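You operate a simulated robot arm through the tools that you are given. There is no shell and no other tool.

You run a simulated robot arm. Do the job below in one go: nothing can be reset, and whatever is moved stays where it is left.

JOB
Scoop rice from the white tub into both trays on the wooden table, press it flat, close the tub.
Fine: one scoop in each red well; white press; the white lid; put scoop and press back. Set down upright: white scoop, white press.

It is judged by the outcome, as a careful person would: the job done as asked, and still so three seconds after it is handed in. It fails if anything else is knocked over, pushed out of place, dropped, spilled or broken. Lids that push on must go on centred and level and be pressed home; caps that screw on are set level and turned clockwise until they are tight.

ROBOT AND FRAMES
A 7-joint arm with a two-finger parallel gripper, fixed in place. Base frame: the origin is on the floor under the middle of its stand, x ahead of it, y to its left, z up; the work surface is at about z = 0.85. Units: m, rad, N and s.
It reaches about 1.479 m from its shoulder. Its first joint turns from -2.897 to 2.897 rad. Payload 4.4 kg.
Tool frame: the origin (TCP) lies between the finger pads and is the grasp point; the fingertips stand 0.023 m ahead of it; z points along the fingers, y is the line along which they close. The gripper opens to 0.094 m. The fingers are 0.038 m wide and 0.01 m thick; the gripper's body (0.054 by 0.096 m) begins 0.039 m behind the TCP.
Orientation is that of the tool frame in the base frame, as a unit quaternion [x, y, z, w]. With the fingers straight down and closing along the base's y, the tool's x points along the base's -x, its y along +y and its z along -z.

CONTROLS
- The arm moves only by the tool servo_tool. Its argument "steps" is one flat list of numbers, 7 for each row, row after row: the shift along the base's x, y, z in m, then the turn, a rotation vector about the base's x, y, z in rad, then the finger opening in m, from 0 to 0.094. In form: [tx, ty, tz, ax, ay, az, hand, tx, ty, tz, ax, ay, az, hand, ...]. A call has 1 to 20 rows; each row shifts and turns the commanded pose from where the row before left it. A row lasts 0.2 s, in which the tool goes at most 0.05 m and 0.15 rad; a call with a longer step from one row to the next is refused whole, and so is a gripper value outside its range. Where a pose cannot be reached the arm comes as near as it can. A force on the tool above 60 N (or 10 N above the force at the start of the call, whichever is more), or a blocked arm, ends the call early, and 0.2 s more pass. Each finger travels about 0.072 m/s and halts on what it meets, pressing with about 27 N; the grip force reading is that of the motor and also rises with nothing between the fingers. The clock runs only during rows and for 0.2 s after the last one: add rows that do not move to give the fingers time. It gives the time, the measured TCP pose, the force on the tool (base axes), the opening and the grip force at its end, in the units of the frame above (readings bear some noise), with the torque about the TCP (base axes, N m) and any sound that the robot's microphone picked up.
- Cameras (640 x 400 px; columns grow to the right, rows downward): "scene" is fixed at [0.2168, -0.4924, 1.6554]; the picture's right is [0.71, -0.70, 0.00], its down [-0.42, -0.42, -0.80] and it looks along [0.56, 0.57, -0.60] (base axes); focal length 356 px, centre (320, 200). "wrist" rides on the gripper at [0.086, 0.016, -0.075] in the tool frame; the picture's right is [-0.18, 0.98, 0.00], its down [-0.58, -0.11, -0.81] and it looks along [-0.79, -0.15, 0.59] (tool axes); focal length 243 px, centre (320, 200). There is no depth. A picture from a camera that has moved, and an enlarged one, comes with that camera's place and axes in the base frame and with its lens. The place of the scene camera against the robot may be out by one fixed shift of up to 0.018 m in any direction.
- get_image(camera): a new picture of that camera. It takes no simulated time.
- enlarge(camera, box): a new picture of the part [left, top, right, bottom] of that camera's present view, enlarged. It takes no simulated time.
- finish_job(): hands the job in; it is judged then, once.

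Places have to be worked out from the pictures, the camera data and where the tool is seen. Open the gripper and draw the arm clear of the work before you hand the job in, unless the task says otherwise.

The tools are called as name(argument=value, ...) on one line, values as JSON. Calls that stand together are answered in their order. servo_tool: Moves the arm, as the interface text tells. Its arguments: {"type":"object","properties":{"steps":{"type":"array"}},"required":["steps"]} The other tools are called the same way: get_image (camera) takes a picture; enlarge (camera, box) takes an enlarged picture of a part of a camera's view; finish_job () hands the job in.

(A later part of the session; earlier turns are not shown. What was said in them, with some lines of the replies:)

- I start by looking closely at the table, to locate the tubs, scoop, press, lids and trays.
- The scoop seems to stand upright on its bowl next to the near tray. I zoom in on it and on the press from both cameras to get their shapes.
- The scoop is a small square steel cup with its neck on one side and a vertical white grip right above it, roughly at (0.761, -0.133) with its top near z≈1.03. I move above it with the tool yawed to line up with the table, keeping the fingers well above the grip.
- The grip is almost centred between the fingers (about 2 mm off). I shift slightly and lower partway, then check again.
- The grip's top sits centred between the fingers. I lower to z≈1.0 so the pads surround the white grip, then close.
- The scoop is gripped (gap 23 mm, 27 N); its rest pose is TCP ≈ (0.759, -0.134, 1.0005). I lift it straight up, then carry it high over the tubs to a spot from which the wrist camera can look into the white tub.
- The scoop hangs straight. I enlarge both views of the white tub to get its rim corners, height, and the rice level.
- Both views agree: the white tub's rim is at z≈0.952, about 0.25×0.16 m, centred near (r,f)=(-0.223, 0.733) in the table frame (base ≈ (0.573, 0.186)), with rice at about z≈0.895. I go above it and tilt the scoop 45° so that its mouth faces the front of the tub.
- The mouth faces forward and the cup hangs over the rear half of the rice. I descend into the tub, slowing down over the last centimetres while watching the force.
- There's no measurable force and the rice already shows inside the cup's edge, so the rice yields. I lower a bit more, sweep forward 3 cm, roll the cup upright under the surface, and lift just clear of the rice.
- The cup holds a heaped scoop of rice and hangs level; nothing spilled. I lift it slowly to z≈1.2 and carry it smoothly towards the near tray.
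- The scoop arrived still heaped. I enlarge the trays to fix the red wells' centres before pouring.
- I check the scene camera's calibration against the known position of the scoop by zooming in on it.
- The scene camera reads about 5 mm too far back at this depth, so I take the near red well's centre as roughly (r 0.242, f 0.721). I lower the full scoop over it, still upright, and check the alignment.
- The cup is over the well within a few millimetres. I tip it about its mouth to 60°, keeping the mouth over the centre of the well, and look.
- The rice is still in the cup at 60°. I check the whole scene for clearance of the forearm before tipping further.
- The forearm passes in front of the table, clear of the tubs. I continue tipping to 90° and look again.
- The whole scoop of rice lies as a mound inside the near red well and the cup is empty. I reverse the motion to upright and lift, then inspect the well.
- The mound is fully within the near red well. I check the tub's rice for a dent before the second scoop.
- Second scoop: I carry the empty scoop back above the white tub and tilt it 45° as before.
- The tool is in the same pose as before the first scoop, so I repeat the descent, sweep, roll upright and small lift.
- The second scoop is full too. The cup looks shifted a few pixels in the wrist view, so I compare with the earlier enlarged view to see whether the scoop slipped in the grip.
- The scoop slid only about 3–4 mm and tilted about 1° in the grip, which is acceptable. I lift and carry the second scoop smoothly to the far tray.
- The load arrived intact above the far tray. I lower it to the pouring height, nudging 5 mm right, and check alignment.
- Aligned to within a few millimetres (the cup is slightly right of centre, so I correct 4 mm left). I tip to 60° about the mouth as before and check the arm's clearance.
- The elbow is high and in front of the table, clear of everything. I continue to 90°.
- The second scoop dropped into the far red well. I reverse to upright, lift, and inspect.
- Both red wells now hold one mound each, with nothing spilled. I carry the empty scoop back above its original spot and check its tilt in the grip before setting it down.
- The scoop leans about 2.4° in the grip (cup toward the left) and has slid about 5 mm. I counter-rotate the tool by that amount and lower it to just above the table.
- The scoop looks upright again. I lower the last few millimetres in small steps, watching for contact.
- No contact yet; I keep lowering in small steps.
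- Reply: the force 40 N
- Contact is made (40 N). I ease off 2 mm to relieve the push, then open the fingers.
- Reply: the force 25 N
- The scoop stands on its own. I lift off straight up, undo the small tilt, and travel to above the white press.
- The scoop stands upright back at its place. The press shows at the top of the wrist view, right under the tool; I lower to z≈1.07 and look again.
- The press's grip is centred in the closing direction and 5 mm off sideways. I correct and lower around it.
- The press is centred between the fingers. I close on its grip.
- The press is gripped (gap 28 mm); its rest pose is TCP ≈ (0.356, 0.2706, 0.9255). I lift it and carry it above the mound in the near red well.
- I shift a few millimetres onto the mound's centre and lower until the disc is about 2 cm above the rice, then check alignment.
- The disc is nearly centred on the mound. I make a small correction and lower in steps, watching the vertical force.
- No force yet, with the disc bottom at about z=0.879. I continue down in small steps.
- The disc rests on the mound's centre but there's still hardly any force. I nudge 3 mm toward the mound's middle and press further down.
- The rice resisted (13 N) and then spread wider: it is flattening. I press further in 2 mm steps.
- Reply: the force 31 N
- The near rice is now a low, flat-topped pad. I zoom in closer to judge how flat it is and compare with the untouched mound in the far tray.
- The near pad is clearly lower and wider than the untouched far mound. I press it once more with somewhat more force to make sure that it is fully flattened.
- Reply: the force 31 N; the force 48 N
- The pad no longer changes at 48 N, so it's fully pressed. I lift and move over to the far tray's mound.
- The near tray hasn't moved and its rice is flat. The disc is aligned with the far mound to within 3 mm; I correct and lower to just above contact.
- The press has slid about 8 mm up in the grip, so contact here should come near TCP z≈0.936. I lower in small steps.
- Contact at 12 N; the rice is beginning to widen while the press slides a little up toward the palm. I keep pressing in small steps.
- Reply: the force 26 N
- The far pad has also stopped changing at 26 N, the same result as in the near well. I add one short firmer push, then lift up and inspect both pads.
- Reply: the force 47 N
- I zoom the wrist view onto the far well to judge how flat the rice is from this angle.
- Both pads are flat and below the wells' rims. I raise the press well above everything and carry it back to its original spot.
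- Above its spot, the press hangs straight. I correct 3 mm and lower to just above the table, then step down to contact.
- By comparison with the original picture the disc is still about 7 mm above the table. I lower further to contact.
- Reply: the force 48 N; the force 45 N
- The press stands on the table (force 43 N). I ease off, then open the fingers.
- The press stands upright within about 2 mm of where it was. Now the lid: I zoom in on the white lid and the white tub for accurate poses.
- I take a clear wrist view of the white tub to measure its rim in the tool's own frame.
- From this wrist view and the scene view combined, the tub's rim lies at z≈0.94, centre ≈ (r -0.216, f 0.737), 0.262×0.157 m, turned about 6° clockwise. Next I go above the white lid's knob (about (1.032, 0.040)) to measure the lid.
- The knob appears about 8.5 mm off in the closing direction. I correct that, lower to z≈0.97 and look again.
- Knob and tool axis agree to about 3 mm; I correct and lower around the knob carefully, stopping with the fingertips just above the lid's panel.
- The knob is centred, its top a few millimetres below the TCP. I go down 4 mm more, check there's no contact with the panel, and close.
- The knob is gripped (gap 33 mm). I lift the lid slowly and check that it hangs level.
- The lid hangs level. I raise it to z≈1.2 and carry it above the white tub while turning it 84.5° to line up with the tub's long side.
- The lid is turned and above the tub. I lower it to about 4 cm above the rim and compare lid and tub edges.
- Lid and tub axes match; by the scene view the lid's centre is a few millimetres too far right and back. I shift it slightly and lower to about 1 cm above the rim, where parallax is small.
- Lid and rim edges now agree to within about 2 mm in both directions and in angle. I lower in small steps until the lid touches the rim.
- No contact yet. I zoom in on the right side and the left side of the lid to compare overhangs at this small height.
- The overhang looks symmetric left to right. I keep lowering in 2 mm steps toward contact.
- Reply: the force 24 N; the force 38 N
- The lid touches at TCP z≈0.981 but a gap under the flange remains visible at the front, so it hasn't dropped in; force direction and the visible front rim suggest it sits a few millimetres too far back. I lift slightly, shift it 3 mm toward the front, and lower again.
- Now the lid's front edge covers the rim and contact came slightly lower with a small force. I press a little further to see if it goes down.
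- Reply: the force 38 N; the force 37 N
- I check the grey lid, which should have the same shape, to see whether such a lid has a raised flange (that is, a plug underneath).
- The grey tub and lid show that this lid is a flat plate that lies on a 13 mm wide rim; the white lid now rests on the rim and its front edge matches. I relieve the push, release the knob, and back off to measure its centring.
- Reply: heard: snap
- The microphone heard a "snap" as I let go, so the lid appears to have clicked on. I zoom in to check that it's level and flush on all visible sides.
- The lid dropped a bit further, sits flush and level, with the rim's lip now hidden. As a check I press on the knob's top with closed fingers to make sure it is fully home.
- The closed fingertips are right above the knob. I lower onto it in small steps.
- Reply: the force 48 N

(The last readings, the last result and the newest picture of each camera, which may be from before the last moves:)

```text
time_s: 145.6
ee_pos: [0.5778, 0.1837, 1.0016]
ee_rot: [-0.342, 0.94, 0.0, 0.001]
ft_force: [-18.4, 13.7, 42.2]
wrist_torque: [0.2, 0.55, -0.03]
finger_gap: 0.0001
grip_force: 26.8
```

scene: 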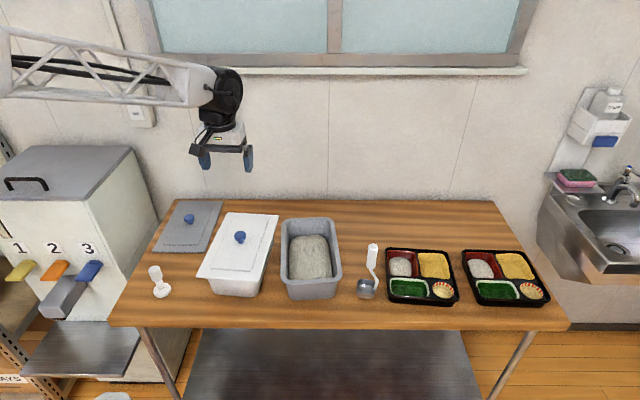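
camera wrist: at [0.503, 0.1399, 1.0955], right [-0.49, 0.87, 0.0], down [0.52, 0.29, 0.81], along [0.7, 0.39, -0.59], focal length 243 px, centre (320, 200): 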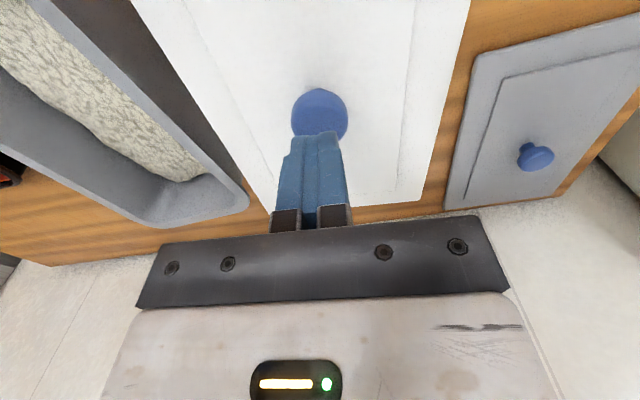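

At 42 N on the knob nothing moves any more, so the lid is home. I back off upward and re-check lid and table.

servo_tool(steps=[0, 0, 0.003, 0, 0, 0, 0.0, 0, 0, 0.02, 0, 0, 0, 0.0, 0, 0, 0.04, 0, 0, 0, 0.0, 0, 0, 0.045, 0, 0, 0, 0.04, 0, 0, 0.045, 0, 0, 0, 0.06, 0, 0, 0.045, 0, 0, 0, 0.08, 0, 0, 0, 0, 0, 0, 0.08])

enlarge(camera="scene", box=[190, 200, 290, 305])

enlarge(camera="scene", box=[195, 265, 260, 305])

enlarge(camera="scene", box=[340, 230, 560, 310])

```text
time_s: 147.2
ee_pos: [0.5812, 0.181, 1.199]
ee_rot: [-0.341, 0.94, 0.0, 0.0]
ft_force: [-0.1, -0.8, 0.0]
wrist_torque: [0.03, -0.01, -0.03]
finger_gap: 0.08
grip_force: 0.1
```

```text
3.81 times, centred on (240, 252) of scene
camera zoom: at [0.2168, -0.4924, 1.6554], right [0.71, -0.7, 0.0], down [-0.42, -0.42, -0.8], along [0.56, 0.57, -0.6], focal length 1356 px, centre (625, 0)
```

zoom: 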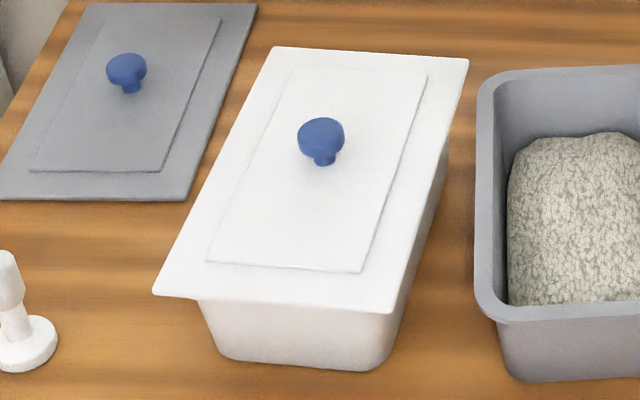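

```text
9.85 times, centred on (228, 285) of scene
camera zoom: at [0.2168, -0.4924, 1.6554], right [0.71, -0.7, 0.0], down [-0.42, -0.42, -0.8], along [0.56, 0.57, -0.6], focal length 3504 px, centre (1231, -637)
```

zoom: 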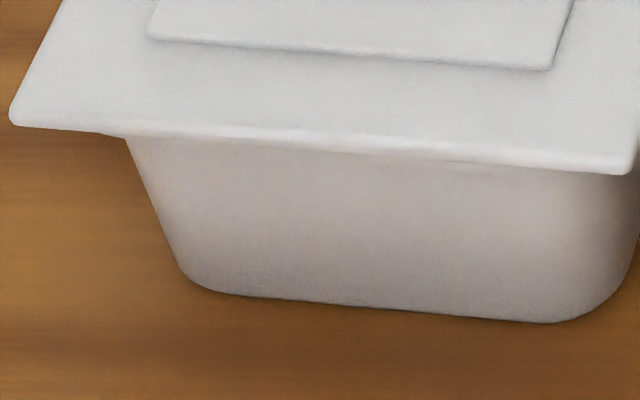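

```text
2.91 times, centred on (450, 270) of scene
camera zoom: at [0.2168, -0.4924, 1.6554], right [0.71, -0.7, 0.0], down [-0.42, -0.42, -0.8], along [0.56, 0.57, -0.6], focal length 1035 px, centre (-58, -4)
```

zoom: 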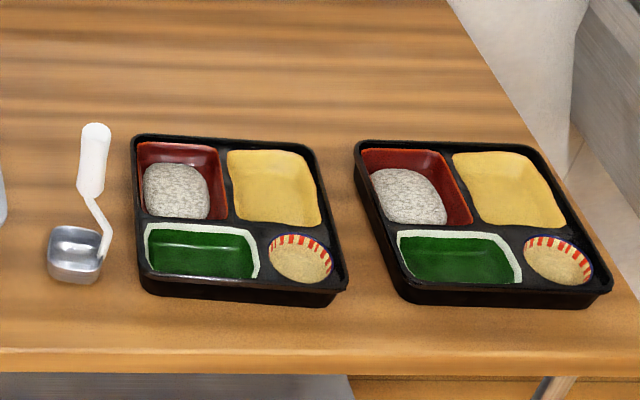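

The lid is flush and the scoop, press and trays are in place. Before handing in, I want a closer, lower look at the rice pads with the wrist camera, so I move in front of the trays.

servo_tool(steps=[0.01615, -0.03821, 0, 0, 0, 0, 0.08, 0.01615, -0.03821, 0, 0, 0, 0, 0.08, 0.01615, -0.03821, 0, 0, 0, 0, 0.08, 0.01615, -0.03821, 0, 0, 0, 0, 0.08, 0.01615, -0.03821, 0, 0, 0, 0, 0.08, 0.01615, -0.03821, 0, 0, 0, 0, 0.08, 0.01615, -0.03821, 0, 0, 0, 0, 0.08, 0.01615, -0.03821, 0, 0, 0, 0, 0.08, 0.01615, -0.03821, 0, 0, 0, 0, 0.08, 0.01615, -0.03821, 0, 0, 0, 0, 0.08, 0.01615, -0.03821, 0, 0, 0, 0, 0.08, 0.01615, -0.03821, 0, 0, 0, 0, 0.08, 0.01615, -0.03821, 0, 0, 0, 0, 0.08, 0.01615, -0.03821, 0, 0, 0, 0, 0.08, 0.01615, -0.03821, 0, 0, 0, 0, 0.08, 0, 0, -0.04, 0, 0, 0, 0.08, 0, 0, -0.04, 0, 0, 0, 0.08, 0, 0, -0.04, 0, 0, 0, 0.08, 0, 0, 0, 0, 0, 0, 0.094])

get_image(camera="wrist")

get_image(camera="scene")

```text
time_s: 151.2
ee_pos: [0.8212, -0.3884, 1.0752]
ee_rot: [-0.341, 0.94, 0.0, 0.0]
ft_force: [0.3, -0.3, 0.1]
wrist_torque: [0.01, 0.01, -0.02]
finger_gap: 0.094
grip_force: 0.0
```

```text
taken
camera wrist: at [0.7465, -0.431, 1.1506], right [-0.49, 0.87, 0.0], down [0.52, 0.29, 0.81], along [0.7, 0.39, -0.59], focal length 243 px, centre (320, 200)
```

wrist: 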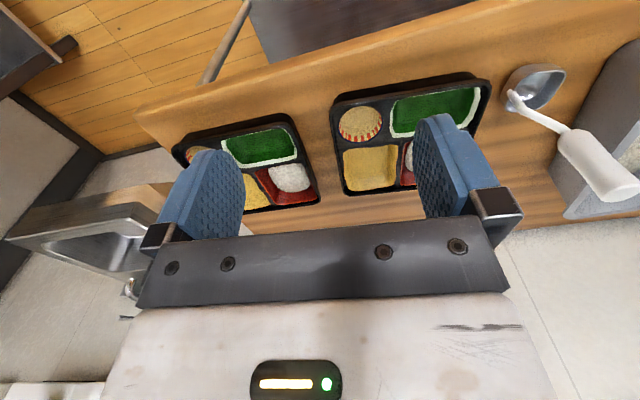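

```text
taken
```

scene: 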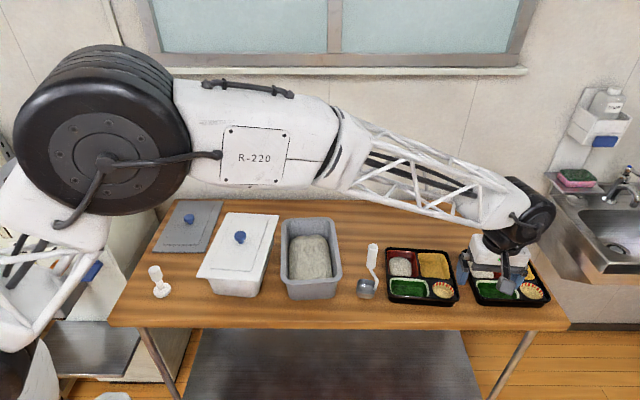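

enlarge(camera="wrist", box=[230, 120, 330, 215])

enlarge(camera="wrist", box=[480, 40, 640, 220])

```text
4.21 times, centred on (280, 168) of wrist
camera zoom: at [0.7465, -0.431, 1.1506], right [-0.49, 0.87, 0.0], down [0.52, 0.29, 0.81], along [0.7, 0.39, -0.59], focal length 1022 px, centre (488, 337)
```

zoom: 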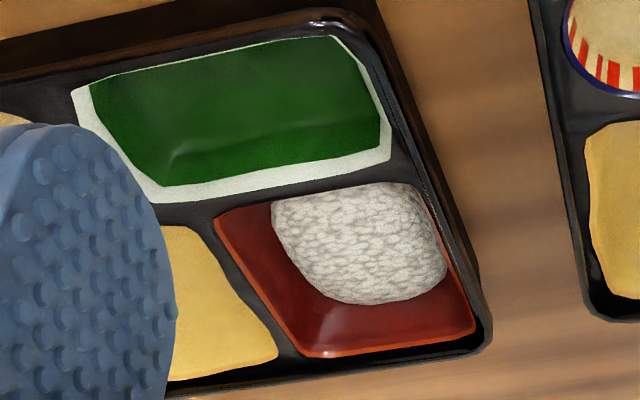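

```text
2.22 times, centred on (560, 130) of wrist
camera zoom: at [0.7465, -0.431, 1.1506], right [-0.49, 0.87, 0.0], down [0.52, 0.29, 0.81], along [0.7, 0.39, -0.59], focal length 539 px, centre (-213, 356)
```

zoom: 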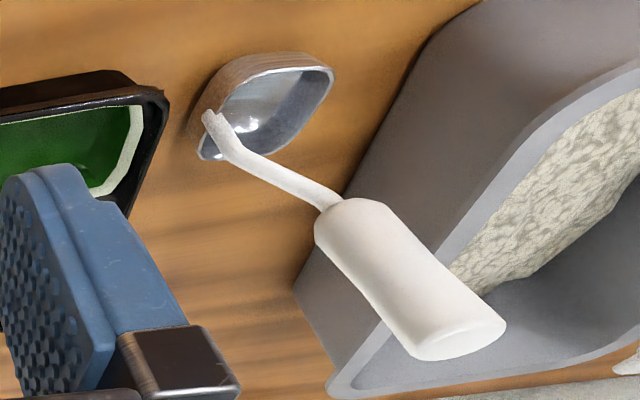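

Both pads are low and even and everything stands where it should. I raise the arm and draw it back, clear of the work, then take a last look.

servo_tool(steps=[0, 0, 0.04, 0, 0, 0, 0.094, 0, 0, 0.05, 0, 0, 0, 0.094, 0, 0, 0.05, 0, 0, 0, 0.094, 0, 0, 0.04, 0, 0, 0, 0.094, -0.0152, 0.0392, 0, 0, 0, -0.06, 0.094, -0.0152, 0.0392, 0, 0, 0, -0.06, 0.094, -0.0152, 0.0392, 0, 0, 0, -0.06, 0.094, -0.0152, 0.0392, 0, 0, 0, -0.06, 0.094, -0.0152, 0.0392, 0, 0, 0, -0.06, 0.094, -0.0152, 0.0392, 0, 0, 0, -0.06, 0.094, -0.0152, 0.0392, 0, 0, 0, -0.06, 0.094, -0.0152, 0.0392, 0, 0, 0, -0.06, 0.094, -0.0152, 0.0392, 0, 0, 0, -0.06, 0.094, -0.0152, 0.0392, 0, 0, 0, -0.06, 0.094, 0, 0, 0, 0, 0, 0, 0.094, 0, 0, 0, 0, 0, 0, 0.094])

get_image(camera="scene")

enlarge(camera="scene", box=[340, 190, 560, 310])

enlarge(camera="scene", box=[140, 190, 350, 320])

```text
time_s: 154.6
ee_pos: [0.6703, 0.0009, 1.2546]
ee_rot: [-0.048, 0.999, 0.0, 0.0]
ft_force: [-0.1, 0.0, 0.1]
wrist_torque: [0.02, -0.02, 0.0]
finger_gap: 0.0941
grip_force: 0.0
```

```text
taken
```

scene: 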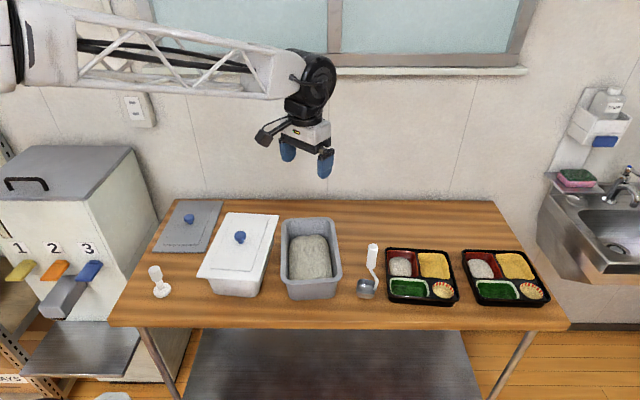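

```text
2.91 times, centred on (450, 250) of scene
camera zoom: at [0.2168, -0.4924, 1.6554], right [0.71, -0.7, 0.0], down [-0.42, -0.42, -0.8], along [0.56, 0.57, -0.6], focal length 1035 px, centre (-58, 54)
```

zoom: 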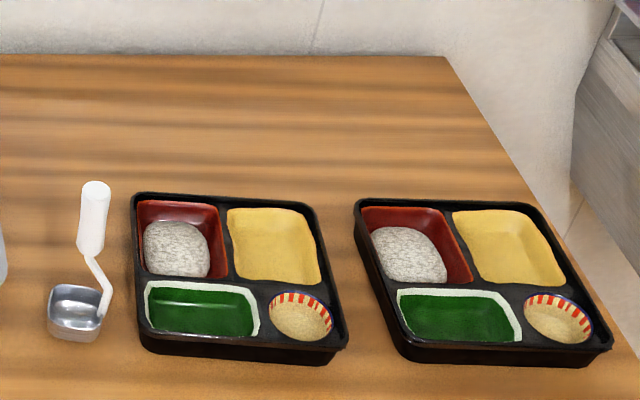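

```text
3.05 times, centred on (245, 255) of scene
camera zoom: at [0.2168, -0.4924, 1.6554], right [0.71, -0.7, 0.0], down [-0.42, -0.42, -0.8], along [0.56, 0.57, -0.6], focal length 1085 px, centre (549, 32)
```

zoom: 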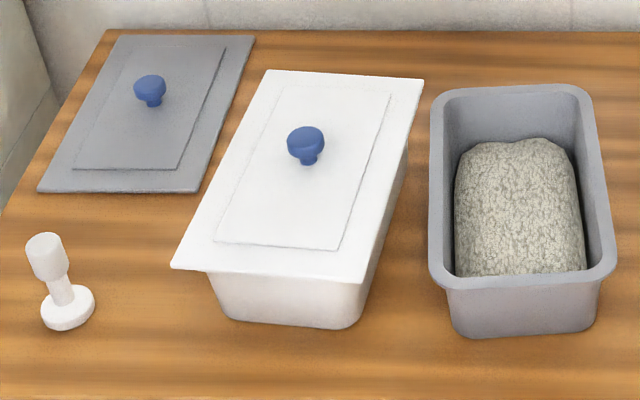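

Everything is in its final state:
- One scoop of rice is in each red well, pressed flat.
- The white lid is centred, level and snapped on.
- The scoop and press stand upright in their places.
- Nothing else has moved, and the open gripper is clear of the work.

I hand the job in.

finish_job()

```text
The job is handed in.
```

I filled both trays and closed the tub. Each red well has one scoop of rice from the white tub, pressed flat with the white press.

- **Rice:** both scoops landed fully inside the wells, with nothing spilled in any picture. I pressed each to about 46–48 N, until it stopped changing. The rice is now a low, even pad below the well's rim. It does not spread to the well's edges.
- **Lid:** the white lid sits level on the white tub, centred to within about 2 mm by my measurements. I heard it snap on when I let go. Pressing the knob to about 42 N afterwards moved it no further.
- **Scoop and press:** both stand upright, within a few millimetres of where they started.
- **Everything else:** the grey tub, its lid and both trays look unmoved. The arm is drawn back with the gripper open.
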